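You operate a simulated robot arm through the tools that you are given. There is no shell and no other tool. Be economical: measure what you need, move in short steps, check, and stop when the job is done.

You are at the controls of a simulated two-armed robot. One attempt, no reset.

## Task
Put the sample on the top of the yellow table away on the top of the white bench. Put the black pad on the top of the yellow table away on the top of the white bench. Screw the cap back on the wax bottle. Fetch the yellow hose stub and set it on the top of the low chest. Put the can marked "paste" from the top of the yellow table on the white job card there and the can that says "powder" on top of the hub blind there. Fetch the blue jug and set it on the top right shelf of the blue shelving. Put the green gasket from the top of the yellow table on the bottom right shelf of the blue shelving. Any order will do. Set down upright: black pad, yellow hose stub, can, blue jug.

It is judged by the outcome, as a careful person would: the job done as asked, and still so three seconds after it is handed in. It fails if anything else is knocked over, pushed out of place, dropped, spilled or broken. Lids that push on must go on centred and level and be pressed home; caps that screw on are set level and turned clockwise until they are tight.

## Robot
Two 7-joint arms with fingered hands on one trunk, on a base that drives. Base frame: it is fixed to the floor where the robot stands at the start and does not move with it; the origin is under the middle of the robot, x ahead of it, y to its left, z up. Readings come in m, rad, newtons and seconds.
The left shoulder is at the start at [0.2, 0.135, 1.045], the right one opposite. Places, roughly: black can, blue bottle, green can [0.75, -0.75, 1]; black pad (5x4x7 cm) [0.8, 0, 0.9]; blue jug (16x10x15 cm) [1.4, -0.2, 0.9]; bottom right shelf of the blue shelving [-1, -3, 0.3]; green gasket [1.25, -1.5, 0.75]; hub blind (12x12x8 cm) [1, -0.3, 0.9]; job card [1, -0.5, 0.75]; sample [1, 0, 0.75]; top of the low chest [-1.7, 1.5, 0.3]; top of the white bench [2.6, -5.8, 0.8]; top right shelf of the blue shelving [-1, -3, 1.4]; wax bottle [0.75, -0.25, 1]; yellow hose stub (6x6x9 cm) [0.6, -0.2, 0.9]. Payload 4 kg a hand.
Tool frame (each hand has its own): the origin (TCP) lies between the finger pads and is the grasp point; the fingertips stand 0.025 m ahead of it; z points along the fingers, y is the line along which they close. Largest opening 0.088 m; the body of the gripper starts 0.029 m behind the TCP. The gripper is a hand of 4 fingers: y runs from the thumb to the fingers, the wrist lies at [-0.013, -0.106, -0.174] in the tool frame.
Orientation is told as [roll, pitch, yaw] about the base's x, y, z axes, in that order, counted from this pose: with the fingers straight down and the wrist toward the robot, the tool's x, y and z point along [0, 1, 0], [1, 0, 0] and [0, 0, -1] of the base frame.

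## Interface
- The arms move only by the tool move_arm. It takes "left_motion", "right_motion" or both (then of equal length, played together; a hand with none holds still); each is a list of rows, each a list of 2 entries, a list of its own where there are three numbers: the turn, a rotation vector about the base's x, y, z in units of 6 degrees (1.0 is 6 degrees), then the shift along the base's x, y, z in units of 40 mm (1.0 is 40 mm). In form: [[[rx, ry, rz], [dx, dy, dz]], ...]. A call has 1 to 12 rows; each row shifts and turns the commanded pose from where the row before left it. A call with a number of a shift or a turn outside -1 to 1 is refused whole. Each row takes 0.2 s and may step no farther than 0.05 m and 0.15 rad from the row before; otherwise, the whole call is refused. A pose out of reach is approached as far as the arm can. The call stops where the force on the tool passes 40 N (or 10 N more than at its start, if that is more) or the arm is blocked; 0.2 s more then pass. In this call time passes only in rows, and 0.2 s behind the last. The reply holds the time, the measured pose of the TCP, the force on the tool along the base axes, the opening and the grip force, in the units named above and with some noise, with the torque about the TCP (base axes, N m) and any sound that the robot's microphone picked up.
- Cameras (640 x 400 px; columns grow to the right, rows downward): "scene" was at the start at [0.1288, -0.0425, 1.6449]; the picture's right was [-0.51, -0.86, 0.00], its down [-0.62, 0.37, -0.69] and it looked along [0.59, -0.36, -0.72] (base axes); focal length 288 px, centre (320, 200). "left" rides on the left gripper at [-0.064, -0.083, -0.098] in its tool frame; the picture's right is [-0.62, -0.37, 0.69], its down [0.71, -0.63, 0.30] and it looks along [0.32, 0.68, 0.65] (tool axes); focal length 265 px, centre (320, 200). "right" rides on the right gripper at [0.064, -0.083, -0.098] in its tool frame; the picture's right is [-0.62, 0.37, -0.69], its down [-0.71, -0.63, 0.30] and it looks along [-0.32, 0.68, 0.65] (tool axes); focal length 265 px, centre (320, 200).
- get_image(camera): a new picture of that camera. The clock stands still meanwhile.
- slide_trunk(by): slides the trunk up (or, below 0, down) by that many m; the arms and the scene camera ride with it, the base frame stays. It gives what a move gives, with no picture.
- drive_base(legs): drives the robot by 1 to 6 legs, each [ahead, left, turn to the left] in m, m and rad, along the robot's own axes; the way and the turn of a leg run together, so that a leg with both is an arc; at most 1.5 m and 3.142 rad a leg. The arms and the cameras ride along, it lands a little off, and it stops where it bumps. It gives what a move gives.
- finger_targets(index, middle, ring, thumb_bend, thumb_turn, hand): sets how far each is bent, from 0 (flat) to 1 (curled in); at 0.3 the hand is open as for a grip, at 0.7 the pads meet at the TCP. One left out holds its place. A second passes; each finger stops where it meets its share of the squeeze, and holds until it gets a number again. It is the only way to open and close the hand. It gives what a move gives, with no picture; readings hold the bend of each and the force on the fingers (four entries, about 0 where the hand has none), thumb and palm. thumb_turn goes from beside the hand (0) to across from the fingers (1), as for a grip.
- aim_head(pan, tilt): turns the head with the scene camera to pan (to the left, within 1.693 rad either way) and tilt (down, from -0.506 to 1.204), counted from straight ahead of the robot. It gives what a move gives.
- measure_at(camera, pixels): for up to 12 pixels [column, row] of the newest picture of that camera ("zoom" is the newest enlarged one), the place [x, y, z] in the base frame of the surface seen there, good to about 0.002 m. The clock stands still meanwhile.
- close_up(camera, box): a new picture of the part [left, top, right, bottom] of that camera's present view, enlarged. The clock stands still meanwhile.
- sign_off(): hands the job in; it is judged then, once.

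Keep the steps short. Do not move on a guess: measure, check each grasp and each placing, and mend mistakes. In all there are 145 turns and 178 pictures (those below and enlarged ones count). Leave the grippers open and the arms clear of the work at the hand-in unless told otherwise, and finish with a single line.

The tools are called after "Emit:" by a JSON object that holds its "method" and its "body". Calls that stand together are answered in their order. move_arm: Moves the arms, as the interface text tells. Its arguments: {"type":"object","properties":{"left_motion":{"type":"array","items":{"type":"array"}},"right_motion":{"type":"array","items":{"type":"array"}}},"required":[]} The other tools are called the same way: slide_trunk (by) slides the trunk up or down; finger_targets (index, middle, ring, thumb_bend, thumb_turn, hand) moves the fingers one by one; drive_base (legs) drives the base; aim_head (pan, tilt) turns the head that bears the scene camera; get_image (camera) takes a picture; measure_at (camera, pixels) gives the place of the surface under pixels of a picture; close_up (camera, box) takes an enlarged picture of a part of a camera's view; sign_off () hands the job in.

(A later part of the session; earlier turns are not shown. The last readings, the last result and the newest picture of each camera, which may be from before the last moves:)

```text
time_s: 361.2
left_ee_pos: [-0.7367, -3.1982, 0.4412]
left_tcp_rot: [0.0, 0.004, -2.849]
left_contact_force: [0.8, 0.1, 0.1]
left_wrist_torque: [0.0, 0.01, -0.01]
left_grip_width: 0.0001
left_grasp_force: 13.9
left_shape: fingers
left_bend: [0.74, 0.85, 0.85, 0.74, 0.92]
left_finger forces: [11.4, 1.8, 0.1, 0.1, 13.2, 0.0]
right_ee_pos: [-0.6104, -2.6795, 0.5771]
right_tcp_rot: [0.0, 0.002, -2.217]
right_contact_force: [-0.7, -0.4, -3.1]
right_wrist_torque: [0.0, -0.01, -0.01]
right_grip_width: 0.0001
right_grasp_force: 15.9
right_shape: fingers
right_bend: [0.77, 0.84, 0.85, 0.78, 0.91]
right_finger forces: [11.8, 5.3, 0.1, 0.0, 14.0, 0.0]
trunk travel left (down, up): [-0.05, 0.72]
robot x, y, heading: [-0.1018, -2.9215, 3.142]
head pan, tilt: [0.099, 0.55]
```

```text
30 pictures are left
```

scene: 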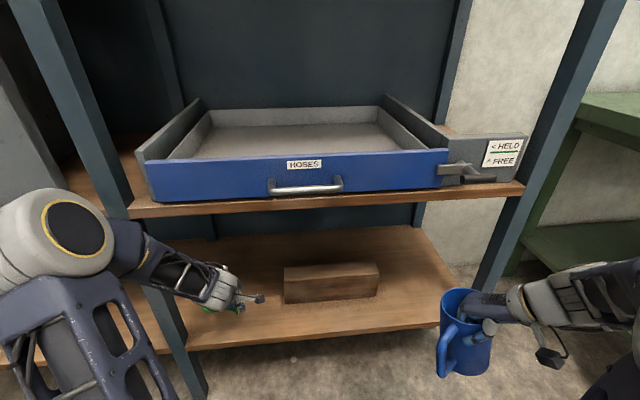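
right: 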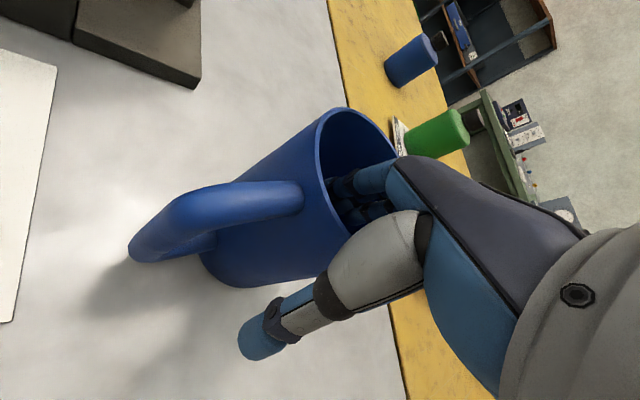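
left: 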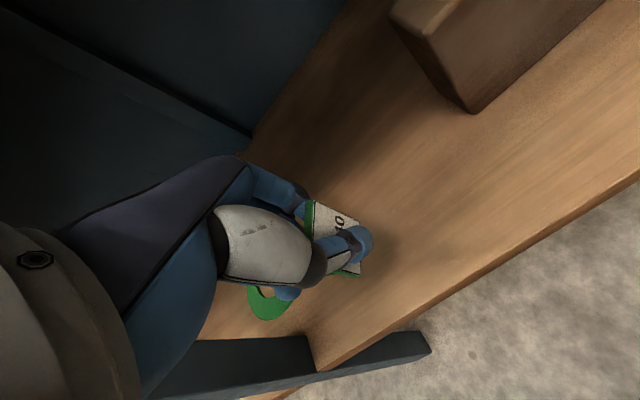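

Move in 7 cm and 3 cm to the right, then lower until touch.

Emit:
{"method": "move_arm", "body": {"left_motion": [[[0, 0, 0], [-0.6, 0.4, 0]], [[0, 0, 0], [-0.6, 0.35, 0]], [[0, 0, 0], [-0.6, 0, -0.5]], [[0, 0, 0], [0, 0, -0.8]], [[0, 0, 0], [0, 0, -0.3]], [[0, 0, 0], [0, 0, 0]]]}}

Emit:
{"method": "get_image", "body": {"camera": "left"}}

Emit:
{"method": "close_up", "body": {"camera": "scene", "box": [140, 220, 396, 380]}}

```text
time_s: 362.6
left_ee_pos: [-0.808, -3.1692, 0.3779]
left_tcp_rot: [-0.002, 0.003, -2.848]
left_contact_force: [1.2, -1.0, -0.5]
left_wrist_torque: [0.01, -0.03, -0.02]
left_grip_width: 0.0003
left_grasp_force: 14.0
left_shape: fingers
left_bend: [0.74, 0.85, 0.85, 0.74, 0.92]
left_finger forces: [11.5, 1.8, 0.1, 0.1, 13.3, 0.0]
right_ee_pos: [-0.6106, -2.6796, 0.5769]
right_tcp_rot: [0.0, 0.0, -2.216]
right_contact_force: [-0.6, 0.8, -1.0]
right_wrist_torque: [0.01, 0.0, 0.02]
right_grip_width: 0.0
right_grasp_force: 15.0
right_shape: fingers
right_bend: [0.77, 0.84, 0.85, 0.78, 0.91]
right_finger forces: [11.9, 5.3, 0.0, 0.0, 13.9, 0.1]
trunk travel left (down, up): [-0.05, 0.72]
robot x, y, heading: [-0.1036, -2.9229, 3.14]
head pan, tilt: [0.099, 0.55]
```

```text
29 pictures are left
```

left: 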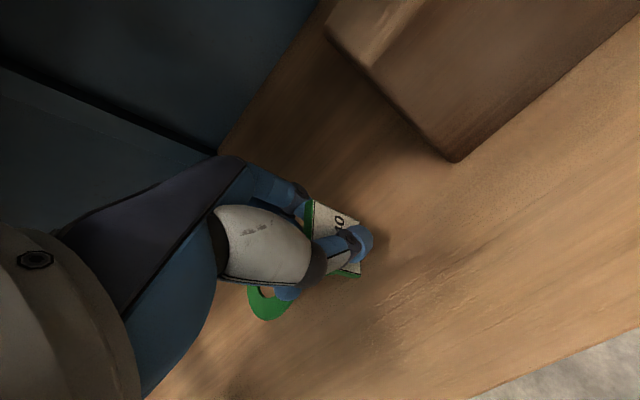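

```text
2.50 times, centred on (268, 300) of scene
```

zoom: 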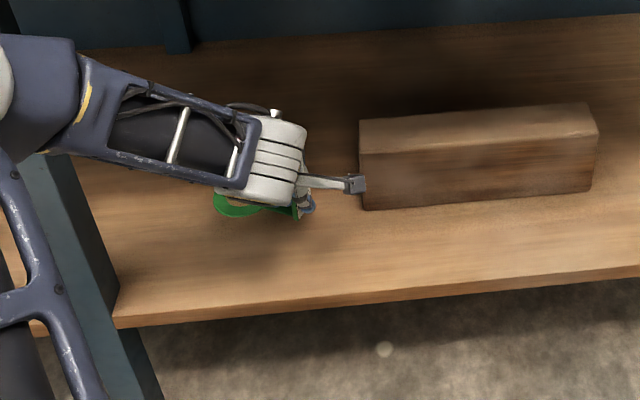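

The ring hangs flat. Lower further to contact.

Emit:
{"method": "move_arm", "body": {"left_motion": [[[0, 0, 0], [0, 0, -0.6]], [[0, 0, 0], [0, 0, -0.25]], [[0, 0, 0], [0, 0, -0.15]], [[0, 0, 0], [0, 0, -0.1]], [[0, 0, 0], [0, 0, -0.1]]]}}

Emit:
{"method": "get_image", "body": {"camera": "left"}}

```text
time_s: 363.9
left_ee_pos: [-0.8075, -3.1684, 0.3294]
left_tcp_rot: [0.001, 0.002, -2.848]
left_contact_force: [0.8, -0.2, -0.2]
left_wrist_torque: [-0.04, 0.05, 0.04]
left_grip_width: 0.0
left_grasp_force: 13.6
left_shape: fingers
left_bend: [0.74, 0.85, 0.85, 0.74, 0.92]
left_finger forces: [12.8, 1.0, 0.1, 0.0, 13.9, 0.1]
right_ee_pos: [-0.6111, -2.6788, 0.5771]
right_tcp_rot: [0.001, 0.001, -2.216]
right_contact_force: [-0.9, 0.3, -1.4]
right_wrist_torque: [0.04, 0.0, 0.01]
right_grip_width: 0.0002
right_grasp_force: 15.7
right_shape: fingers
right_bend: [0.77, 0.84, 0.85, 0.78, 0.91]
right_finger forces: [11.8, 5.3, 0.1, 0.0, 14.0, 0.0]
trunk travel left (down, up): [-0.05, 0.72]
robot x, y, heading: [-0.1023, -2.924, 3.134]
head pan, tilt: [0.099, 0.55]
```

```text
27 pictures are left
```

left: 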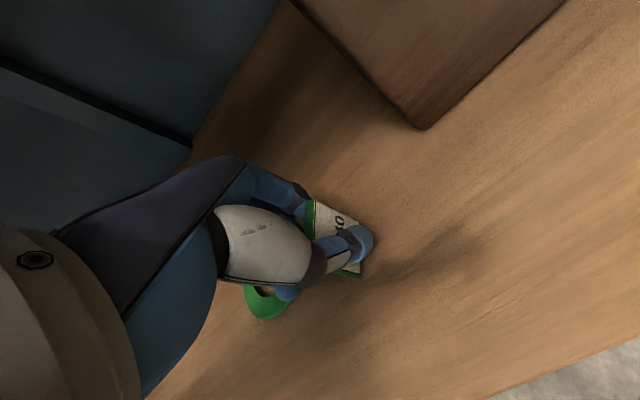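

Emit:
{"method": "move_arm", "body": {"left_motion": [[[0, 0, 0], [0, 0, -0.06]]]}}

Emit:
{"method": "finger_targets", "body": {"hand": "left", "index": 0.3, "middle": 0.3, "ring": 0.3, "thumb_bend": 0.3}}

Emit:
{"method": "move_arm", "body": {"left_motion": [[[0, 0, 0], [0, 0, 0.5]], [[0, 0, 0], [0, 0, 0.8]], [[0, 0, 0], [0, 0, 0.8]], [[0, 0, 0], [0, 0, 0.4]]]}}

Emit:
{"method": "drive_base", "body": {"legs": [[-0.35, 0, 0]]}}

Emit:
{"method": "close_up", "body": {"camera": "scene", "box": [140, 180, 460, 380]}}

```text
time_s: 364.2
left_ee_pos: [-0.8079, -3.1689, 0.3269]
left_tcp_rot: [0.0, 0.0, -2.849]
left_contact_force: [1.4, -0.8, 3.8]
left_wrist_torque: [-0.03, 0.05, -0.02]
left_grip_width: 0.0
left_grasp_force: 15.2
left_shape: fingers
left_bend: [0.74, 0.85, 0.85, 0.74, 0.92]
left_finger forces: [13.9, 1.5, 0.0, 0.0, 14.8, 0.0]
right_ee_pos: [-0.6104, -2.6784, 0.5782]
right_tcp_rot: [0.001, 0.002, -2.215]
right_contact_force: [0.0, -0.6, -1.2]
right_wrist_torque: [0.01, -0.03, -0.02]
right_grip_width: 0.0
right_grasp_force: 14.9
right_shape: fingers
right_bend: [0.77, 0.84, 0.85, 0.78, 0.91]
right_finger forces: [11.7, 5.3, 0.1, 0.1, 14.0, 0.0]
trunk travel left (down, up): [-0.05, 0.72]
robot x, y, heading: [-0.1061, -2.9239, 3.138]
head pan, tilt: [0.099, 0.55]
```

```text
time_s: 365.2
left_ee_pos: [-0.807, -3.1691, 0.3261]
left_tcp_rot: [0.0, 0.005, -2.849]
left_contact_force: [0.6, -0.2, 4.3]
left_wrist_torque: [-0.06, 0.2, 0.0]
left_grip_width: 0.0794
left_grasp_force: 1.5
left_shape: fingers
left_bend: [0.31, 0.3, 0.3, 0.3, 0.97]
left_finger forces: [0.0, 4.1, 0.0, 0.0, 0.1, 0.1]
right_ee_pos: [-0.6093, -2.6778, 0.5774]
right_tcp_rot: [0.0, 0.002, -2.216]
right_contact_force: [-0.9, -0.5, -1.8]
right_wrist_torque: [0.0, -0.01, -0.01]
right_grip_width: 0.0
right_grasp_force: 15.7
right_shape: fingers
right_bend: [0.77, 0.84, 0.85, 0.78, 0.91]
right_finger forces: [11.7, 5.2, 0.0, 0.0, 14.0, 0.0]
trunk travel left (down, up): [-0.05, 0.72]
robot x, y, heading: [-0.0982, -2.9278, 3.137]
head pan, tilt: [0.099, 0.55]
```

```text
time_s: 366.2
left_ee_pos: [-0.8068, -3.1681, 0.427]
left_tcp_rot: [-0.001, 0.003, -2.849]
left_contact_force: [-0.2, 0.4, 0.3]
left_wrist_torque: [-0.05, 0.0, 0.03]
left_grip_width: 0.0845
left_grasp_force: 0.1
left_shape: fingers
left_bend: [0.3, 0.3, 0.3, 0.3, 0.97]
left_finger forces: [0.0, 0.0, 0.0, 0.0, 0.1, 0.0]
right_ee_pos: [-0.6096, -2.6782, 0.5778]
right_tcp_rot: [0.0, 0.003, -2.215]
right_contact_force: [-0.4, 1.1, -1.7]
right_wrist_torque: [-0.02, -0.03, 0.0]
right_grip_width: 0.0
right_grasp_force: 15.6
right_shape: fingers
right_bend: [0.77, 0.84, 0.85, 0.78, 0.91]
right_finger forces: [11.8, 5.3, 0.1, 0.1, 14.0, 0.0]
trunk travel left (down, up): [-0.05, 0.72]
robot x, y, heading: [-0.1031, -2.9223, 3.137]
head pan, tilt: [0.099, 0.55]
```

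```text
time_s: 368.5
left_ee_pos: [-0.4584, -3.1714, 0.4267]
left_tcp_rot: [0.001, 0.003, -2.849]
left_contact_force: [-1.0, -0.4, 0.0]
left_wrist_torque: [-0.01, 0.0, 0.01]
left_grip_width: 0.0844
left_grasp_force: 0.0
left_shape: fingers
left_bend: [0.3, 0.3, 0.3, 0.3, 0.97]
left_finger forces: [0.0, 0.1, 0.1, 0.0, 0.0, 0.0]
right_ee_pos: [-0.2615, -2.6804, 0.5779]
right_tcp_rot: [0.001, 0.002, -2.215]
right_contact_force: [-0.8, -0.3, -0.8]
right_wrist_torque: [0.01, 0.02, 0.01]
right_grip_width: 0.0002
right_grasp_force: 15.7
right_shape: fingers
right_bend: [0.77, 0.84, 0.85, 0.78, 0.91]
right_finger forces: [11.7, 5.2, 0.1, 0.0, 14.1, 0.0]
trunk travel left (down, up): [-0.05, 0.72]
robot x, y, heading: [0.2464, -2.9264, 3.137]
head pan, tilt: [0.099, 0.55]
```

```text
2.00 times, centred on (300, 280) of scene
```

zoom: 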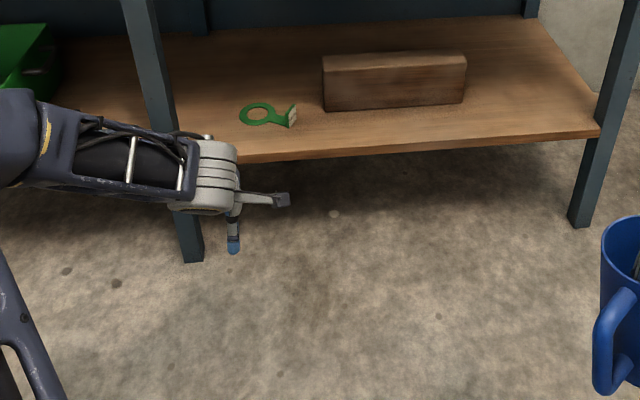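

The gasket lies on the bottom right shelf. Now raise the trunk fully and lift both hands above the top shelf's level (jug TCP to 1.60).

Emit:
{"method": "slide_trunk", "body": {"by": 0.4}}

Emit:
{"method": "slide_trunk", "body": {"by": 0.32}}

Emit:
{"method": "move_arm", "body": {"right_motion": [[[0, 0, -0.46], [0, -0.327, 0.63]], [[0, 0, -0.46], [0, -0.327, 0.63]], [[0, 0, -0.46], [0, -0.327, 0.63]], [[0, 0, -0.46], [0, -0.327, 0.63]], [[0, 0, -0.46], [0, -0.327, 0.63]], [[0, 0, -0.46], [0, -0.327, 0.63]], [[0, 0, -0.46], [0, -0.327, 0.63]], [[0, 0, -0.46], [0, -0.327, 0.63]], [[0, 0, -0.46], [0, -0.327, 0.63]], [[0, 0, -0.46], [0, -0.327, 0.63]], [[0, 0, -0.46], [0, -0.327, 0.63]], [[0, 0, -0.46], [0, -0.327, 0.63]]], "left_motion": [[[0, 0, 0], [0.31, 0, 0.94]], [[0, 0, 0], [0.31, 0, 0.94]], [[0, 0, 0], [0.31, 0, 0.94]], [[0, 0, 0], [0.31, 0, 0.94]], [[0, 0, 0], [0.31, 0, 0.94]], [[0, 0, 0], [0.31, 0, 0.94]], [[0, 0, 0], [0.31, 0, 0.94]], [[0, 0, 0], [0.31, 0, 0.94]], [[0, 0, 0], [0.31, 0, 0.94]], [[0, 0, 0], [0.31, 0, 0.94]], [[0, 0, 0], [0.31, 0, 0.94]], [[0, 0, 0], [0.31, 0, 0.94]]]}}

Emit:
{"method": "get_image", "body": {"camera": "scene"}}

```text
time_s: 372.3
left_ee_pos: [-0.4592, -3.1714, 0.8279]
left_tcp_rot: [-0.001, 0.003, -2.849]
left_contact_force: [-0.4, 0.1, 0.0]
left_wrist_torque: [0.03, -0.03, 0.0]
left_grip_width: 0.0845
left_grasp_force: 0.1
left_shape: fingers
left_bend: [0.3, 0.3, 0.3, 0.3, 0.97]
left_finger forces: [0.0, 0.0, 0.0, 0.0, 0.1, 0.1]
right_ee_pos: [-0.2615, -2.6816, 0.9776]
right_tcp_rot: [0.001, 0.003, -2.214]
right_contact_force: [0.0, 0.1, -3.0]
right_wrist_torque: [0.02, -0.06, 0.0]
right_grip_width: 0.0
right_grasp_force: 15.2
right_shape: fingers
right_bend: [0.77, 0.84, 0.85, 0.78, 0.91]
right_finger forces: [11.8, 5.2, 0.1, 0.1, 13.9, 0.0]
trunk travel left (down, up): [-0.45, 0.32]
robot x, y, heading: [0.2478, -2.9228, 3.137]
head pan, tilt: [0.099, 0.55]
```

```text
time_s: 375.5
left_ee_pos: [-0.4589, -3.1727, 1.1462]
left_tcp_rot: [-0.001, 0.005, -2.847]
left_contact_force: [-0.6, 0.1, 0.2]
left_wrist_torque: [0.02, -0.01, -0.01]
left_grip_width: 0.0842
left_grasp_force: 0.1
left_shape: fingers
left_bend: [0.3, 0.3, 0.3, 0.3, 0.97]
left_finger forces: [0.0, 0.1, 0.0, 0.1, 0.0, 0.0]
right_ee_pos: [-0.2615, -2.6798, 1.2977]
right_tcp_rot: [0.0, 0.002, -2.215]
right_contact_force: [0.0, -0.3, -1.7]
right_wrist_torque: [0.05, -0.01, 0.01]
right_grip_width: 0.0003
right_grasp_force: 15.5
right_shape: fingers
right_bend: [0.77, 0.84, 0.85, 0.78, 0.91]
right_finger forces: [11.9, 5.2, 0.0, 0.1, 13.9, 0.0]
trunk travel left (down, up): [-0.77, 0.0]
robot x, y, heading: [0.2451, -2.9229, 3.138]
head pan, tilt: [0.099, 0.55]
```

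```text
time_s: 378.1
left_ee_pos: [-0.3088, -3.1706, 1.6]
left_tcp_rot: [-0.004, 0.001, -2.847]
left_contact_force: [0.1, 0.9, 0.0]
left_wrist_torque: [0.01, -0.01, -0.02]
left_grip_width: 0.0845
left_grasp_force: 0.1
left_shape: fingers
left_bend: [0.3, 0.3, 0.3, 0.3, 0.97]
left_finger forces: [0.1, 0.1, 0.0, 0.0, 0.1, 0.0]
right_ee_pos: [-0.2622, -2.8366, 1.5999]
right_tcp_rot: [0.0, 0.002, -2.795]
right_contact_force: [-0.2, -0.4, -1.7]
right_wrist_torque: [-0.01, -0.05, -0.01]
right_grip_width: 0.0
right_grasp_force: 15.6
right_shape: fingers
right_bend: [0.77, 0.84, 0.85, 0.79, 0.91]
right_finger forces: [12.0, 5.3, 0.1, 0.0, 14.8, 0.0]
trunk travel left (down, up): [-0.77, 0.0]
robot x, y, heading: [0.2504, -2.926, 3.138]
head pan, tilt: [0.099, 0.55]
```

```text
25 pictures are left
```

scene: 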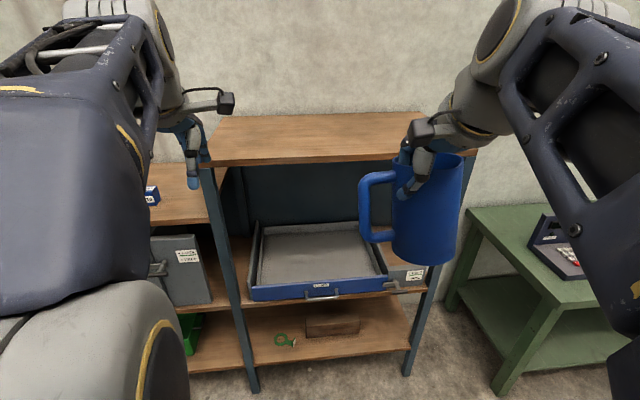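

Emit:
{"method": "measure_at", "body": {"camera": "scene", "pixels": [[400, 256], [425, 263], [450, 258], [395, 200], [430, 200], [458, 190], [430, 245], [365, 200], [380, 238]]}}

Emit:
{"method": "drive_base", "body": {"legs": [[0.55, 0, 0]]}}

Emit:
{"method": "aim_head", "body": {"pan": -0.1, "tilt": 0.45}}

Emit:
{"method": "get_image", "body": {"camera": "scene"}}

```text
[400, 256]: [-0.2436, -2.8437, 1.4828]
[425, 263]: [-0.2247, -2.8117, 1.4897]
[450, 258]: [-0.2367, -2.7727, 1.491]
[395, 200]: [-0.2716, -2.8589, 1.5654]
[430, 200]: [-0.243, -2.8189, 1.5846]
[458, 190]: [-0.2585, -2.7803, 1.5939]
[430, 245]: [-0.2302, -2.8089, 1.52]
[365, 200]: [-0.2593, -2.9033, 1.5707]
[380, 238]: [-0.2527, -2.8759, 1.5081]
```

```text
time_s: 381.3
left_ee_pos: [-0.8648, -3.1748, 1.5992]
left_tcp_rot: [0.0, 0.002, -2.841]
left_contact_force: [0.2, -0.1, -0.8]
left_wrist_torque: [-0.02, 0.0, 0.01]
left_grip_width: 0.0845
left_grasp_force: 0.1
left_shape: fingers
left_bend: [0.3, 0.3, 0.3, 0.3, 0.97]
left_finger forces: [0.0, 0.0, 0.0, 0.0, 0.0, 0.1]
right_ee_pos: [-0.8191, -2.8388, 1.5991]
right_tcp_rot: [-0.001, 0.001, -2.787]
right_contact_force: [0.6, 0.8, -1.6]
right_wrist_torque: [-0.02, 0.0, 0.01]
right_grip_width: 0.0001
right_grasp_force: 16.1
right_shape: fingers
right_bend: [0.77, 0.84, 0.85, 0.79, 0.91]
right_finger forces: [11.9, 5.4, 0.0, 0.1, 14.8, 0.0]
trunk travel left (down, up): [-0.77, 0.0]
robot x, y, heading: [-0.3097, -2.9287, -3.14]
head pan, tilt: [0.099, 0.55]
```

```text
time_s: 382.0
left_ee_pos: [-0.8639, -3.1743, 1.6012]
left_tcp_rot: [-0.001, 0.002, -2.84]
left_contact_force: [-0.2, 0.2, -0.1]
left_wrist_torque: [0.0, 0.02, -0.01]
left_grip_width: 0.0845
left_grasp_force: 0.0
left_shape: fingers
left_bend: [0.3, 0.3, 0.3, 0.3, 0.97]
left_finger forces: [0.0, 0.1, 0.0, 0.0, 0.0, 0.0]
right_ee_pos: [-0.8198, -2.8413, 1.5999]
right_tcp_rot: [-0.001, 0.002, -2.787]
right_contact_force: [0.3, 0.5, -1.1]
right_wrist_torque: [0.0, 0.01, -0.01]
right_grip_width: 0.0
right_grasp_force: 16.0
right_shape: fingers
right_bend: [0.77, 0.84, 0.85, 0.79, 0.91]
right_finger forces: [12.0, 5.3, 0.0, 0.1, 14.8, 0.1]
trunk travel left (down, up): [-0.77, 0.0]
robot x, y, heading: [-0.3076, -2.9237, -3.141]
head pan, tilt: [-0.099, 0.45]
```

```text
24 pictures are left
```

scene: 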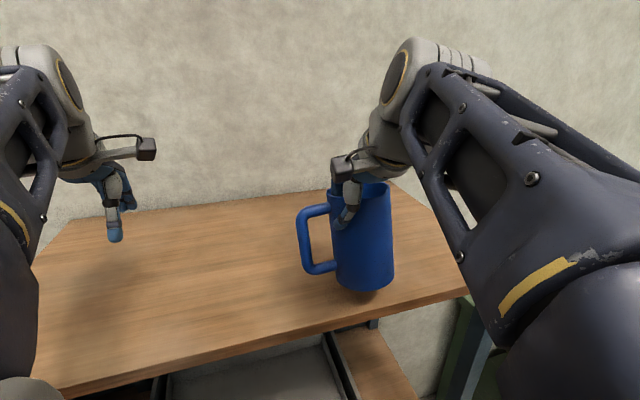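

The jug leans about 11° back and 7° left in the grip. I'll drive 3 cm closer, and tilt the hand to bring the jug upright while moving it 4 cm further in.

Emit:
{"method": "drive_base", "body": {"legs": [[0.03, 0, 0]]}}

Emit:
{"method": "move_arm", "body": {"right_motion": [[[-0.28, 0.45, 0], [-0.25, 0, -0.1]], [[-0.28, 0.45, 0], [-0.25, 0, -0.1]], [[-0.28, 0.45, 0], [-0.25, 0, -0.1]], [[-0.28, 0.45, 0], [-0.25, 0, -0.1]], [[0, 0, 0], [0, 0, 0]]]}}

Emit:
{"method": "close_up", "body": {"camera": "scene", "box": [240, 140, 480, 320]}}

Emit:
{"method": "measure_at", "body": {"camera": "zoom", "pixels": [[250, 150], [250, 300], [320, 170], [320, 310], [280, 150], [280, 310], [290, 330], [200, 300], [330, 250], [290, 220]]}}

```text
time_s: 382.9
left_ee_pos: [-0.8948, -3.1744, 1.5993]
left_tcp_rot: [0.0, 0.002, -2.842]
left_contact_force: [0.1, -0.2, 0.1]
left_wrist_torque: [-0.01, 0.03, 0.01]
left_grip_width: 0.0843
left_grasp_force: 0.1
left_shape: fingers
left_bend: [0.3, 0.3, 0.3, 0.3, 0.97]
left_finger forces: [0.0, 0.0, 0.0, 0.1, 0.0, 0.0]
right_ee_pos: [-0.849, -2.8403, 1.5989]
right_tcp_rot: [0.001, 0.002, -2.785]
right_contact_force: [0.4, 0.4, -1.6]
right_wrist_torque: [0.0, 0.0, 0.04]
right_grip_width: 0.0
right_grasp_force: 16.3
right_shape: fingers
right_bend: [0.77, 0.84, 0.85, 0.79, 0.91]
right_finger forces: [12.0, 5.4, 0.1, 0.0, 15.0, 0.0]
trunk travel left (down, up): [-0.77, 0.0]
robot x, y, heading: [-0.3396, -2.9262, -3.135]
head pan, tilt: [-0.099, 0.45]
```

```text
time_s: 384.1
left_ee_pos: [-0.8948, -3.1733, 1.5997]
left_tcp_rot: [-0.001, 0.001, -2.84]
left_contact_force: [-0.2, -0.4, -0.6]
left_wrist_torque: [-0.02, 0.01, 0.02]
left_grip_width: 0.0845
left_grasp_force: 0.0
left_shape: fingers
left_bend: [0.3, 0.3, 0.3, 0.3, 0.97]
left_finger forces: [0.0, 0.1, 0.0, 0.0, 0.0, 0.0]
right_ee_pos: [-0.89, -2.8394, 1.5838]
right_tcp_rot: [0.046, -0.216, -2.79]
right_contact_force: [-0.2, -0.2, -0.6]
right_wrist_torque: [0.0, -0.04, 0.02]
right_grip_width: 0.0
right_grasp_force: 16.6
right_shape: fingers
right_bend: [0.77, 0.84, 0.85, 0.79, 0.91]
right_finger forces: [12.3, 5.2, 0.0, 0.1, 15.2, 0.0]
trunk travel left (down, up): [-0.77, 0.0]
robot x, y, heading: [-0.3401, -2.9225, -3.139]
head pan, tilt: [-0.099, 0.45]
```

```text
2.22 times, centred on (360, 230) of scene
```

zoom: 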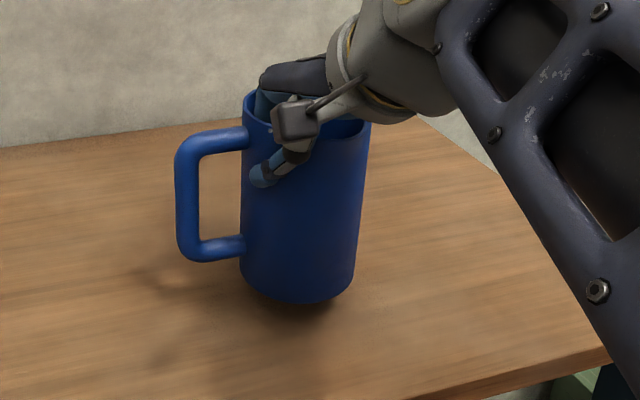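

```text
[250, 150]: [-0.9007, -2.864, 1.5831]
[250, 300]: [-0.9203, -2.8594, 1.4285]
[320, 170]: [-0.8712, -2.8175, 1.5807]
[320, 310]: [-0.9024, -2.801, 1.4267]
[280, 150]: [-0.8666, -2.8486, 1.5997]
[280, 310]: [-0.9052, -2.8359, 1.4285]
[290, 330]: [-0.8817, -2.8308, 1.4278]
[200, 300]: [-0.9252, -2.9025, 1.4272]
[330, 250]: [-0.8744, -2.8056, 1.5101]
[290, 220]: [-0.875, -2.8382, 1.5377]
```

Jug is upright now, over the shelf ~11 cm in from the edge. Lower gently to contact.

Emit:
{"method": "move_arm", "body": {"right_motion": [[[0, 0, 0], [0, 0, -0.3]], [[0, 0, 0], [0, 0, -0.2]], [[0, 0, 0], [0, 0, -0.1]], [[0, 0, 0], [0, 0, 0]]]}}

Emit:
{"method": "close_up", "body": {"camera": "scene", "box": [240, 140, 480, 320]}}

```text
time_s: 385.1
left_ee_pos: [-0.894, -3.1745, 1.5987]
left_tcp_rot: [0.0, 0.0, -2.842]
left_contact_force: [0.3, -0.3, -0.1]
left_wrist_torque: [0.01, -0.04, -0.04]
left_grip_width: 0.0845
left_grasp_force: 0.1
left_shape: fingers
left_bend: [0.3, 0.3, 0.3, 0.3, 0.97]
left_finger forces: [0.0, 0.0, 0.0, 0.0, 0.1, 0.0]
right_ee_pos: [-0.8901, -2.841, 1.5603]
right_tcp_rot: [0.045, -0.217, -2.792]
right_contact_force: [0.3, -0.5, -1.4]
right_wrist_torque: [0.01, -0.02, 0.0]
right_grip_width: 0.0002
right_grasp_force: 16.5
right_shape: fingers
right_bend: [0.77, 0.84, 0.85, 0.79, 0.91]
right_finger forces: [12.3, 5.2, 0.1, 0.0, 15.3, 0.0]
trunk travel left (down, up): [-0.77, 0.0]
robot x, y, heading: [-0.3401, -2.9218, -3.137]
head pan, tilt: [-0.099, 0.45]
```

```text
2.22 times, centred on (360, 230) of scene
```

zoom: 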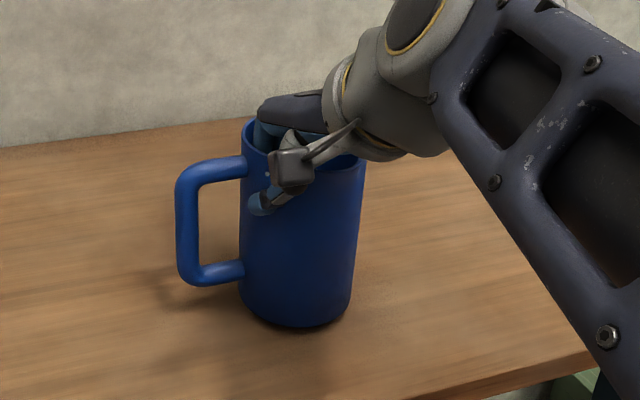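

Emit:
{"method": "move_arm", "body": {"right_motion": [[[0, 0, 0], [0, 0, -0.06]], [[0, 0, 0], [0, 0, -0.06]], [[0, 0, 0], [0, 0, -0.05]]]}}

```text
time_s: 385.9
left_ee_pos: [-0.8934, -3.175, 1.5993]
left_tcp_rot: [-0.001, 0.001, -2.84]
left_contact_force: [0.4, -0.3, -0.5]
left_wrist_torque: [0.0, 0.0, -0.03]
left_grip_width: 0.0846
left_grasp_force: 0.1
left_shape: fingers
left_bend: [0.3, 0.3, 0.3, 0.3, 0.97]
left_finger forces: [0.0, 0.0, 0.0, 0.0, 0.0, 0.0]
right_ee_pos: [-0.891, -2.841, 1.5526]
right_tcp_rot: [0.044, -0.215, -2.792]
right_contact_force: [-0.3, -0.2, -0.4]
right_wrist_torque: [0.0, -0.02, -0.01]
right_grip_width: 0.0
right_grasp_force: 16.1
right_shape: fingers
right_bend: [0.77, 0.84, 0.85, 0.79, 0.91]
right_finger forces: [12.3, 5.3, 0.1, 0.0, 15.3, 0.0]
trunk travel left (down, up): [-0.77, 0.0]
robot x, y, heading: [-0.3391, -2.9235, -3.135]
head pan, tilt: [-0.099, 0.45]
```

Load is fading; two more millimetres, then open.

Emit:
{"method": "move_arm", "body": {"right_motion": [[[0, 0, 0], [0, 0, -0.05]], [[0, 0, 0], [0, 0, -0.03]]]}}

Emit:
{"method": "finger_targets", "body": {"hand": "right", "index": 0.35, "middle": 0.35, "ring": 0.35, "thumb_bend": 0.3}}

Emit:
{"method": "close_up", "body": {"camera": "scene", "box": [240, 140, 480, 320]}}

```text
time_s: 386.5
left_ee_pos: [-0.8931, -3.175, 1.5992]
left_tcp_rot: [-0.003, 0.0, -2.84]
left_contact_force: [-0.1, -0.1, -0.3]
left_wrist_torque: [-0.03, -0.02, 0.02]
left_grip_width: 0.0845
left_grasp_force: 0.0
left_shape: fingers
left_bend: [0.3, 0.3, 0.3, 0.3, 0.97]
left_finger forces: [0.1, 0.0, 0.1, 0.0, 0.0, 0.0]
right_ee_pos: [-0.8903, -2.8411, 1.551]
right_tcp_rot: [0.046, -0.219, -2.791]
right_contact_force: [-1.2, -1.0, 9.7]
right_wrist_torque: [-0.01, 0.0, 0.02]
right_grip_width: 0.0
right_grasp_force: 20.0
right_shape: fingers
right_bend: [0.77, 0.85, 0.85, 0.8, 0.91]
right_finger forces: [15.0, 6.0, 0.4, 0.1, 17.5, 0.0]
trunk travel left (down, up): [-0.77, 0.0]
robot x, y, heading: [-0.341, -2.9231, -3.142]
head pan, tilt: [-0.099, 0.45]
```

```text
time_s: 387.5
left_ee_pos: [-0.894, -3.1742, 1.6004]
left_tcp_rot: [-0.001, 0.002, -2.841]
left_contact_force: [0.5, -0.3, 0.3]
left_wrist_torque: [0.02, 0.02, -0.01]
left_grip_width: 0.0846
left_grasp_force: 0.0
left_shape: fingers
left_bend: [0.3, 0.3, 0.3, 0.3, 0.97]
left_finger forces: [0.0, 0.1, 0.1, 0.0, 0.0, 0.0]
right_ee_pos: [-0.8896, -2.8387, 1.5505]
right_tcp_rot: [0.045, -0.217, -2.791]
right_contact_force: [-0.2, 0.1, -0.3]
right_wrist_torque: [-0.04, -0.03, 0.01]
right_grip_width: 0.0794
right_grasp_force: 0.1
right_shape: fingers
right_bend: [0.35, 0.35, 0.35, 0.3, 0.97]
right_finger forces: [0.1, 0.0, 0.0, 0.0, 0.0, 0.0]
trunk travel left (down, up): [-0.77, 0.0]
robot x, y, heading: [-0.3416, -2.9256, -3.142]
head pan, tilt: [-0.099, 0.45]
```

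```text
2.22 times, centred on (360, 230) of scene
5 turns are left
```

zoom: 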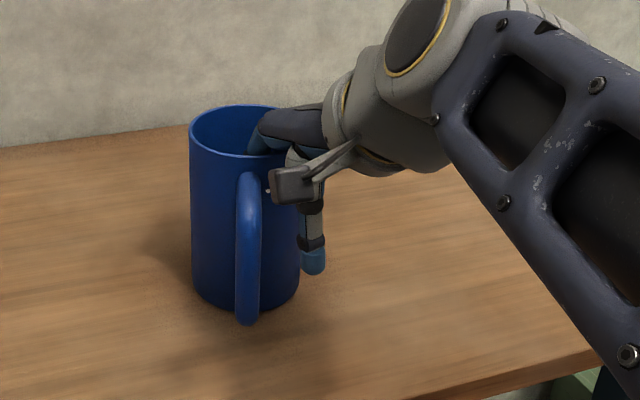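

Jug stands upright on the top right shelf. Only 5 turns are left, so I'll batch: rise out of the jug, back away, fold the right hand, lower the trunk, drive to the yellow table in front of the hose stub, and take views of the stub and of the way to the low chest.

Emit:
{"method": "move_arm", "body": {"right_motion": [[[0, 0, 0], [0, 0, 0.5]], [[0, 0, 0], [0, 0, 0.8]], [[0, 0, 0], [0, 0, 0.7]], [[0, 0, 0], [0, 0, 0]]]}}

Emit:
{"method": "drive_base", "body": {"legs": [[-0.5, 0, 0]]}}

Emit:
{"method": "move_arm", "body": {"right_motion": [[[0.28, -0.45, 0], [0.125, 0.3, -0.94]], [[0.28, -0.45, 0], [0.125, 0.3, -0.94]], [[0.28, -0.45, 0], [0.125, 0.3, -0.94]], [[0.28, -0.45, 0], [0.125, 0.3, -0.94]], [[0, 0, 0.85], [0.125, 0.3, -0.94]], [[0, 0, 0.85], [0.125, 0.3, -0.94]], [[0, 0, 0], [0.125, 0.3, -0.94]], [[0, 0, 0], [0.125, 0.3, -0.94]], [[0, 0, 0], [0.125, 0.3, -0.94]], [[0, 0, 0], [0.125, 0.3, -0.94]]], "left_motion": [[[0, 0, 0], [0, 0.37, 0]], [[0, 0, 0], [0, 0.37, 0]], [[0, 0, 0], [0, 0.37, 0]], [[0, 0, 0], [0, 0.37, 0]], [[0, 0, 0], [0, 0.37, 0]], [[0, 0, 0], [0, 0.37, 0]], [[0, 0, 0], [0, 0.37, 0]], [[0, 0, 0], [0, 0.37, 0]], [[0, 0, 0], [0, 0.37, 0]], [[0, 0, 0], [0, 0.37, 0]]]}}

Emit:
{"method": "slide_trunk", "body": {"by": -0.12}}

Emit:
{"method": "drive_base", "body": {"legs": [[0, -0.9, 0], [0, 0, 3.141], [0, 1.2, 0], [-0.16, 0.57, 0]]}}

Emit:
{"method": "aim_head", "body": {"pan": 0.05, "tilt": 0.95}}

Emit:
{"method": "get_image", "body": {"camera": "scene"}}

Emit:
{"method": "aim_head", "body": {"pan": 1.69, "tilt": 0.45}}

Emit:
{"method": "get_image", "body": {"camera": "scene"}}

Emit:
{"method": "measure_at", "body": {"camera": "scene", "pixels": [[40, 200], [80, 200], [120, 200], [160, 200], [40, 250], [80, 250], [120, 250], [160, 250], [80, 300], [160, 300], [220, 220], [280, 250]]}}

```text
time_s: 388.5
left_ee_pos: [-0.8945, -3.1753, 1.5991]
left_tcp_rot: [0.0, 0.002, -2.841]
left_contact_force: [0.3, -0.5, -0.4]
left_wrist_torque: [-0.02, -0.01, 0.0]
left_grip_width: 0.0845
left_grasp_force: 0.0
left_shape: fingers
left_bend: [0.3, 0.3, 0.3, 0.3, 0.97]
left_finger forces: [0.1, 0.0, 0.0, 0.0, 0.1, 0.1]
right_ee_pos: [-0.8904, -2.8401, 1.6302]
right_tcp_rot: [0.045, -0.213, -2.793]
right_contact_force: [-0.6, -0.3, 0.3]
right_wrist_torque: [-0.03, -0.01, -0.01]
right_grip_width: 0.079
right_grasp_force: 0.1
right_shape: fingers
right_bend: [0.35, 0.35, 0.35, 0.3, 0.97]
right_finger forces: [0.0, 0.0, 0.0, 0.1, 0.0, 0.0]
trunk travel left (down, up): [-0.77, 0.0]
robot x, y, heading: [-0.3357, -2.9233, -3.139]
head pan, tilt: [-0.099, 0.45]
```

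```text
time_s: 391.4
left_ee_pos: [-0.3904, -3.1733, 1.598]
left_tcp_rot: [0.001, 0.003, -2.841]
left_contact_force: [0.1, -0.2, -1.2]
left_wrist_torque: [0.02, 0.01, -0.05]
left_grip_width: 0.0844
left_grasp_force: 0.1
left_shape: fingers
left_bend: [0.3, 0.3, 0.3, 0.3, 0.97]
left_finger forces: [0.1, 0.1, 0.0, 0.1, 0.0, 0.1]
right_ee_pos: [-0.3867, -2.8399, 1.6302]
right_tcp_rot: [0.045, -0.217, -2.791]
right_contact_force: [-0.3, 0.0, -0.5]
right_wrist_torque: [0.01, 0.0, 0.01]
right_grip_width: 0.0792
right_grasp_force: 0.0
right_shape: fingers
right_bend: [0.35, 0.35, 0.35, 0.3, 0.97]
right_finger forces: [0.1, 0.0, 0.0, 0.1, 0.0, 0.0]
trunk travel left (down, up): [-0.77, 0.0]
robot x, y, heading: [0.1603, -2.9225, -3.14]
head pan, tilt: [-0.099, 0.45]
```

```text
time_s: 393.6
left_ee_pos: [-0.3894, -3.0248, 1.6004]
left_tcp_rot: [-0.001, 0.003, -2.841]
left_contact_force: [-0.3, -0.6, 1.2]
left_wrist_torque: [0.01, -0.01, -0.03]
left_grip_width: 0.0845
left_grasp_force: 0.1
left_shape: fingers
left_bend: [0.3, 0.3, 0.3, 0.3, 0.97]
left_finger forces: [0.1, 0.0, 0.0, 0.0, 0.0, 0.1]
right_ee_pos: [-0.3353, -2.7195, 1.2544]
right_tcp_rot: [0.0, 0.002, -2.609]
right_contact_force: [-0.1, 0.1, 0.2]
right_wrist_torque: [-0.06, 0.01, 0.0]
right_grip_width: 0.0792
right_grasp_force: 0.0
right_shape: fingers
right_bend: [0.35, 0.35, 0.35, 0.3, 0.97]
right_finger forces: [0.0, 0.0, 0.1, 0.1, 0.0, 0.1]
trunk travel left (down, up): [-0.77, 0.0]
robot x, y, heading: [0.1643, -2.9221, -3.138]
head pan, tilt: [-0.099, 0.45]
```

```text
time_s: 395.1
left_ee_pos: [-0.3899, -3.0248, 1.4797]
left_tcp_rot: [0.001, 0.001, -2.841]
left_contact_force: [0.1, 0.5, 0.0]
left_wrist_torque: [0.02, -0.04, -0.04]
left_grip_width: 0.0846
left_grasp_force: 0.0
left_shape: fingers
left_bend: [0.3, 0.3, 0.3, 0.3, 0.97]
left_finger forces: [0.0, 0.1, 0.0, 0.0, 0.0, 0.1]
right_ee_pos: [-0.3353, -2.7203, 1.1341]
right_tcp_rot: [0.002, 0.001, -2.608]
right_contact_force: [-0.4, -0.2, -0.1]
right_wrist_torque: [0.0, -0.02, 0.03]
right_grip_width: 0.0796
right_grasp_force: 0.1
right_shape: fingers
right_bend: [0.35, 0.35, 0.35, 0.3, 0.97]
right_finger forces: [0.0, 0.0, 0.1, 0.1, 0.0, 0.0]
trunk travel left (down, up): [-0.65, 0.12]
robot x, y, heading: [0.1643, -2.9197, -3.14]
head pan, tilt: [-0.099, 0.45]
```

```text
time_s: 415.9
left_ee_pos: [0.5179, -0.1438, 1.4798]
left_tcp_rot: [0.001, 0.001, 0.312]
left_contact_force: [-0.6, -0.6, 0.1]
left_wrist_torque: [-0.03, -0.01, -0.01]
left_grip_width: 0.0844
left_grasp_force: 0.1
left_shape: fingers
left_bend: [0.3, 0.3, 0.3, 0.3, 0.97]
left_finger forces: [0.0, 0.0, 0.0, 0.0, 0.1, 0.1]
right_ee_pos: [0.466, -0.4488, 1.1337]
right_tcp_rot: [0.0, 0.001, 0.547]
right_contact_force: [-0.4, 0.3, -1.4]
right_wrist_torque: [0.02, 0.02, -0.02]
right_grip_width: 0.0792
right_grasp_force: 0.0
right_shape: fingers
right_bend: [0.35, 0.35, 0.35, 0.3, 0.97]
right_finger forces: [0.1, 0.1, 0.1, 0.0, 0.0, 0.1]
trunk travel left (down, up): [-0.65, 0.12]
robot x, y, heading: [-0.0371, -0.2548, 0.014]
head pan, tilt: [-0.099, 0.45]
```

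```text
time_s: 416.8
left_ee_pos: [0.5193, -0.1419, 1.4807]
left_tcp_rot: [0.0, 0.002, 0.315]
left_contact_force: [1.2, -0.6, -0.3]
left_wrist_torque: [0.0, 0.01, 0.0]
left_grip_width: 0.0848
left_grasp_force: 0.2
left_shape: fingers
left_bend: [0.3, 0.3, 0.3, 0.3, 0.97]
left_finger forces: [0.0, 0.1, 0.0, 0.0, 0.1, 0.0]
right_ee_pos: [0.4668, -0.4486, 1.1338]
right_tcp_rot: [0.0, 0.001, 0.547]
right_contact_force: [-0.2, -0.2, 0.1]
right_wrist_torque: [-0.03, -0.03, 0.02]
right_grip_width: 0.079
right_grasp_force: 0.1
right_shape: fingers
right_bend: [0.35, 0.35, 0.35, 0.3, 0.97]
right_finger forces: [0.0, 0.0, 0.0, 0.0, 0.0, 0.0]
trunk travel left (down, up): [-0.65, 0.12]
robot x, y, heading: [-0.0398, -0.252, 0.014]
head pan, tilt: [0.051, 0.949]
```

```text
20 pictures are left
```

scene: 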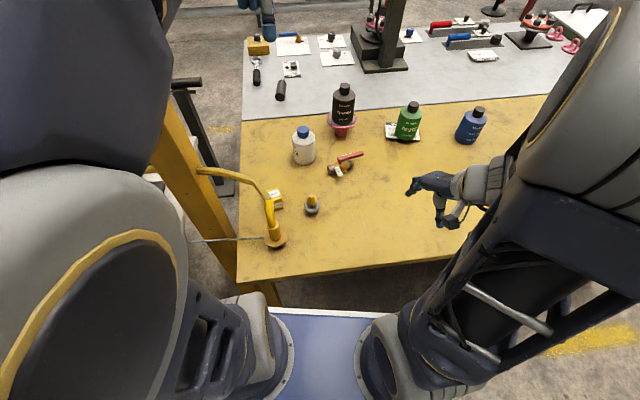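

```text
time_s: 418.5
left_ee_pos: [0.5181, -0.1426, 1.48]
left_tcp_rot: [-0.001, 0.001, 0.312]
left_contact_force: [-0.3, 0.4, 0.6]
left_wrist_torque: [0.02, 0.0, -0.02]
left_grip_width: 0.0845
left_grasp_force: 0.1
left_shape: fingers
left_bend: [0.3, 0.3, 0.3, 0.3, 0.97]
left_finger forces: [0.0, 0.1, 0.1, 0.1, 0.1, 0.0]
right_ee_pos: [0.467, -0.4478, 1.1343]
right_tcp_rot: [-0.001, 0.001, 0.546]
right_contact_force: [-1.1, 0.8, 0.3]
right_wrist_torque: [0.0, -0.01, -0.02]
right_grip_width: 0.079
right_grasp_force: 0.0
right_shape: fingers
right_bend: [0.35, 0.35, 0.35, 0.3, 0.97]
right_finger forces: [0.0, 0.0, 0.1, 0.0, 0.1, 0.0]
trunk travel left (down, up): [-0.65, 0.12]
robot x, y, heading: [-0.0323, -0.2532, 0.013]
head pan, tilt: [1.689, 0.45]
```

```text
19 pictures are left
```

scene: 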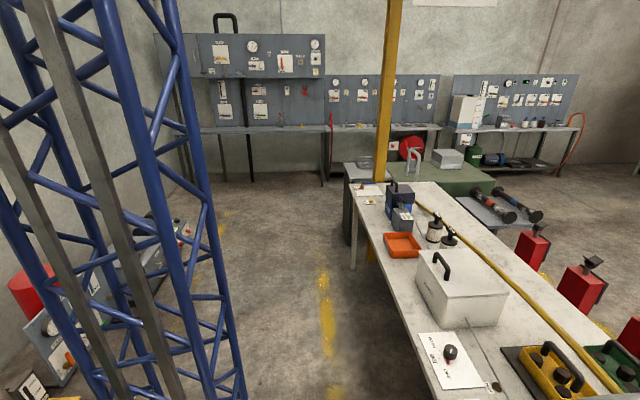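

```text
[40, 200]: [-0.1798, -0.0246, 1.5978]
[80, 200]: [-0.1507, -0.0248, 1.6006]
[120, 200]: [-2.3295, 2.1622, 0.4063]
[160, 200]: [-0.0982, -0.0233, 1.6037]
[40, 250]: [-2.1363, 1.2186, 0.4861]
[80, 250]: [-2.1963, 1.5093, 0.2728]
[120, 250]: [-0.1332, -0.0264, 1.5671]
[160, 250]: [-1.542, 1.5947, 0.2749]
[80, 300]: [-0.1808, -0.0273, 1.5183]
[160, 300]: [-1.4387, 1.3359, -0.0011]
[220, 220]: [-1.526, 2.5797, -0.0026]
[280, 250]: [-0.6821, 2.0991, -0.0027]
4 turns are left
```

The stub stands at (0.619,−0.184); the low chest is at about x −1.5…−2.2, y≈1.5, z≈0.28, with open floor between. Now: move over the stub, grip, lift, check, then back off, turn and drive to in front of the chest, and look.

Emit:
{"method": "move_arm", "body": {"right_motion": [[[0, 0, 0], [0.497, 0.8375, -0.2]], [[0, 0, 0], [0.497, 0.8375, -0.2]], [[0, 0, 0], [0.497, 0.8375, -0.2]], [[0, 0, 0], [0.497, 0.8375, -0.2]], [[0, 0, 0], [0.497, 0.8375, -0.2]], [[0, 0, 0], [0.497, 0.8375, -0.2]], [[0, 0, 0], [0.497, 0.8375, -0.2]], [[0, 0, 0], [0.497, 0.8375, -0.2]], [[0, 0, 0], [0, 0, -1]], [[0, 0, 0], [0, 0, -1]], [[0, 0, 0], [0, 0, -1]], [[0, 0, 0], [0, 0, -0.9]]]}}

Emit:
{"method": "finger_targets", "body": {"hand": "right", "index": 0.8, "middle": 0.8, "ring": 0.8, "thumb_bend": 0.78}}

Emit:
{"method": "get_image", "body": {"camera": "right"}}

Emit:
{"method": "move_arm", "body": {"right_motion": [[[0, 0, 0], [0, 0, 0.4]], [[0, 0, 0], [0, 0, 0.8]], [[0, 0, 0], [0, 0, 1]], [[0, 0, 0], [0, 0, 1]], [[0, 0, 0], [0, 0, 1]], [[0, 0, 0], [0, 0, 0.8]], [[0, 0, 0], [-0.4, -0.9, 0]], [[0, 0, 0], [-0.4, -0.9, 0]], [[0, 0, 0], [-0.4, -0.9, 0]], [[0, 0, 0], [-0.4, -0.9, 0]], [[0, 0, 0], [-0.4, -0.9, 0]], [[0, 0, 0], [-0.4, -0.9, 0]]]}}

Emit:
{"method": "get_image", "body": {"camera": "right"}}

Emit:
{"method": "drive_base", "body": {"legs": [[-0.3, 0, 0], [-0.1, 0.5, 0], [0, 0, 3.127], [0.2, -1.2, 0]]}}

Emit:
{"method": "aim_head", "body": {"pan": 0.1, "tilt": 0.9}}

Emit:
{"method": "get_image", "body": {"camera": "scene"}}

Emit:
{"method": "measure_at", "body": {"camera": "scene", "pixels": [[220, 130], [280, 130], [340, 130], [400, 130], [220, 200], [280, 200], [340, 200], [400, 200], [220, 260], [280, 260], [340, 260], [400, 260]]}}

Emit:
{"method": "get_image", "body": {"camera": "right"}}

```text
time_s: 421.1
left_ee_pos: [0.5175, -0.1431, 1.4797]
left_tcp_rot: [0.001, 0.003, 0.312]
left_contact_force: [-0.6, -0.4, 0.2]
left_wrist_torque: [0.0, -0.01, 0.01]
left_grip_width: 0.0844
left_grasp_force: 0.0
left_shape: fingers
left_bend: [0.3, 0.3, 0.3, 0.3, 0.97]
left_finger forces: [0.0, 0.0, 0.0, 0.0, 0.0, 0.1]
right_ee_pos: [0.6269, -0.1799, 0.9129]
right_tcp_rot: [0.001, -0.001, 0.547]
right_contact_force: [0.8, -0.2, -0.1]
right_wrist_torque: [0.0, -0.02, 0.01]
right_grip_width: 0.0795
right_grasp_force: 0.0
right_shape: fingers
right_bend: [0.35, 0.35, 0.35, 0.3, 0.97]
right_finger forces: [0.0, 0.1, 0.0, 0.0, 0.1, 0.1]
trunk travel left (down, up): [-0.65, 0.12]
robot x, y, heading: [-0.0391, -0.2515, 0.014]
head pan, tilt: [1.689, 0.45]
```

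```text
time_s: 422.1
left_ee_pos: [0.5176, -0.1427, 1.48]
left_tcp_rot: [0.0, 0.002, 0.312]
left_contact_force: [1.1, -0.7, -0.4]
left_wrist_torque: [-0.03, 0.0, -0.01]
left_grip_width: 0.0849
left_grasp_force: 0.0
left_shape: fingers
left_bend: [0.3, 0.3, 0.3, 0.3, 0.97]
left_finger forces: [0.1, 0.1, 0.0, 0.0, 0.0, 0.1]
right_ee_pos: [0.6261, -0.1799, 0.9137]
right_tcp_rot: [0.0, 0.001, 0.546]
right_contact_force: [0.0, 0.3, -0.9]
right_wrist_torque: [0.0, -0.01, 0.01]
right_grip_width: 0.0225
right_grasp_force: 14.7
right_shape: fingers
right_bend: [0.72, 0.72, 0.8, 0.55, 0.96]
right_finger forces: [7.6, 6.0, 0.1, 0.0, 15.6, 0.0]
trunk travel left (down, up): [-0.65, 0.12]
robot x, y, heading: [-0.035, -0.2525, 0.019]
head pan, tilt: [1.689, 0.45]
```

```text
18 pictures are left
```

right: 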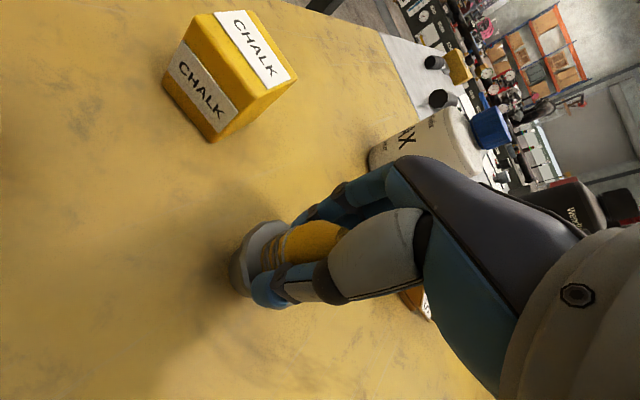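

```text
time_s: 424.7
left_ee_pos: [0.5181, -0.1411, 1.48]
left_tcp_rot: [0.0, 0.003, 0.313]
left_contact_force: [-0.3, -0.7, 0.0]
left_wrist_torque: [-0.01, 0.01, 0.0]
left_grip_width: 0.0844
left_grasp_force: 0.0
left_shape: fingers
left_bend: [0.3, 0.3, 0.3, 0.3, 0.97]
left_finger forces: [0.0, 0.1, 0.1, 0.0, 0.1, 0.1]
right_ee_pos: [0.5298, -0.395, 1.1144]
right_tcp_rot: [-0.001, 0.001, 0.547]
right_contact_force: [-0.5, 0.6, -3.4]
right_wrist_torque: [0.02, 0.0, -0.01]
right_grip_width: 0.0224
right_grasp_force: 14.5
right_shape: fingers
right_bend: [0.72, 0.72, 0.8, 0.55, 0.95]
right_finger forces: [7.4, 6.2, 0.0, 0.0, 15.1, 0.0]
trunk travel left (down, up): [-0.65, 0.12]
robot x, y, heading: [-0.0353, -0.2481, 0.019]
head pan, tilt: [1.689, 0.45]
```

```text
17 pictures are left
```

right: 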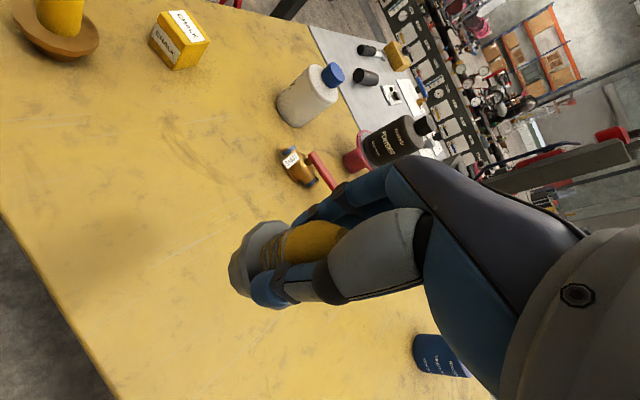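

```text
time_s: 442.4
left_ee_pos: [-1.2072, 1.3378, 1.4793]
left_tcp_rot: [0.001, 0.002, -2.835]
left_contact_force: [-0.3, -0.2, -0.1]
left_wrist_torque: [-0.04, -0.01, -0.02]
left_grip_width: 0.0841
left_grasp_force: 0.0
left_shape: fingers
left_bend: [0.3, 0.3, 0.3, 0.3, 0.97]
left_finger forces: [0.1, 0.1, 0.0, 0.0, 0.0, 0.0]
right_ee_pos: [-1.2171, 1.5904, 1.1143]
right_tcp_rot: [0.0, 0.002, -2.603]
right_contact_force: [0.1, 0.6, -2.3]
right_wrist_torque: [0.0, 0.01, -0.01]
right_grip_width: 0.0213
right_grasp_force: 12.4
right_shape: fingers
right_bend: [0.72, 0.72, 0.8, 0.56, 0.95]
right_finger forces: [6.3, 6.2, 0.0, 0.0, 12.8, 0.0]
trunk travel left (down, up): [-0.65, 0.12]
robot x, y, heading: [-0.6536, 1.4444, -3.138]
head pan, tilt: [1.689, 0.45]
```

```text
time_s: 444.1
left_ee_pos: [-1.2066, 1.3373, 1.4786]
left_tcp_rot: [0.0, 0.003, -2.836]
left_contact_force: [-0.1, 0.2, -0.3]
left_wrist_torque: [0.02, -0.02, 0.0]
left_grip_width: 0.0844
left_grasp_force: 0.1
left_shape: fingers
left_bend: [0.3, 0.3, 0.3, 0.3, 0.97]
left_finger forces: [0.0, 0.1, 0.1, 0.0, 0.0, 0.0]
right_ee_pos: [-1.2174, 1.5912, 1.114]
right_tcp_rot: [0.001, 0.003, -2.602]
right_contact_force: [0.6, 0.3, -2.3]
right_wrist_torque: [-0.01, 0.01, -0.01]
right_grip_width: 0.0211
right_grasp_force: 12.6
right_shape: fingers
right_bend: [0.72, 0.72, 0.8, 0.56, 0.95]
right_finger forces: [6.4, 6.2, 0.0, 0.0, 12.7, 0.0]
trunk travel left (down, up): [-0.65, 0.12]
robot x, y, heading: [-0.651, 1.4425, -3.135]
head pan, tilt: [0.099, 0.901]
```

```text
16 pictures are left
```

scene: 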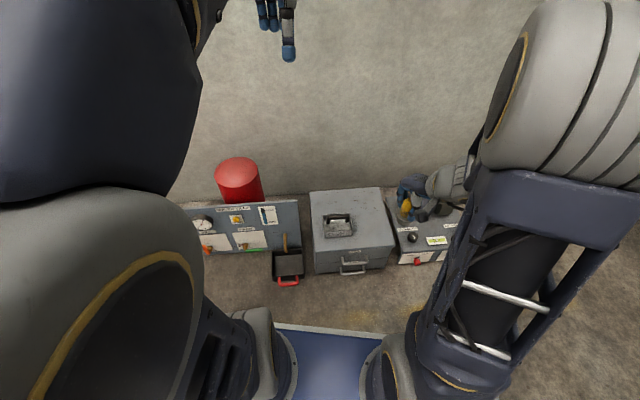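

```text
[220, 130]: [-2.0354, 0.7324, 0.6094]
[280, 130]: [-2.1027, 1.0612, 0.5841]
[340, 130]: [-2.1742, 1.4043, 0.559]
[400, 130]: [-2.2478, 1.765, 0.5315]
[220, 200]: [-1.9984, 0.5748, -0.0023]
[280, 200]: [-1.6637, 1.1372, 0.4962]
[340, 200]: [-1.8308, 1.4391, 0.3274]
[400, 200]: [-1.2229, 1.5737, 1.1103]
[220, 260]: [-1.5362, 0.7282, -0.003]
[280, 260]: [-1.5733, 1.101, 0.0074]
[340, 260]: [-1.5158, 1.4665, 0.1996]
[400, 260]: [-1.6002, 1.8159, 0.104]
```

```text
15 pictures are left
3 turns are left
```

right: 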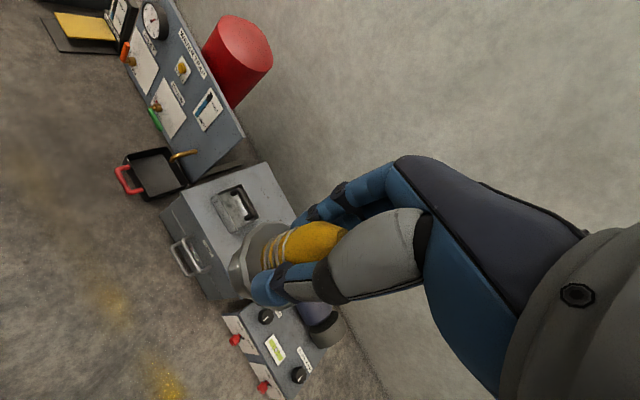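

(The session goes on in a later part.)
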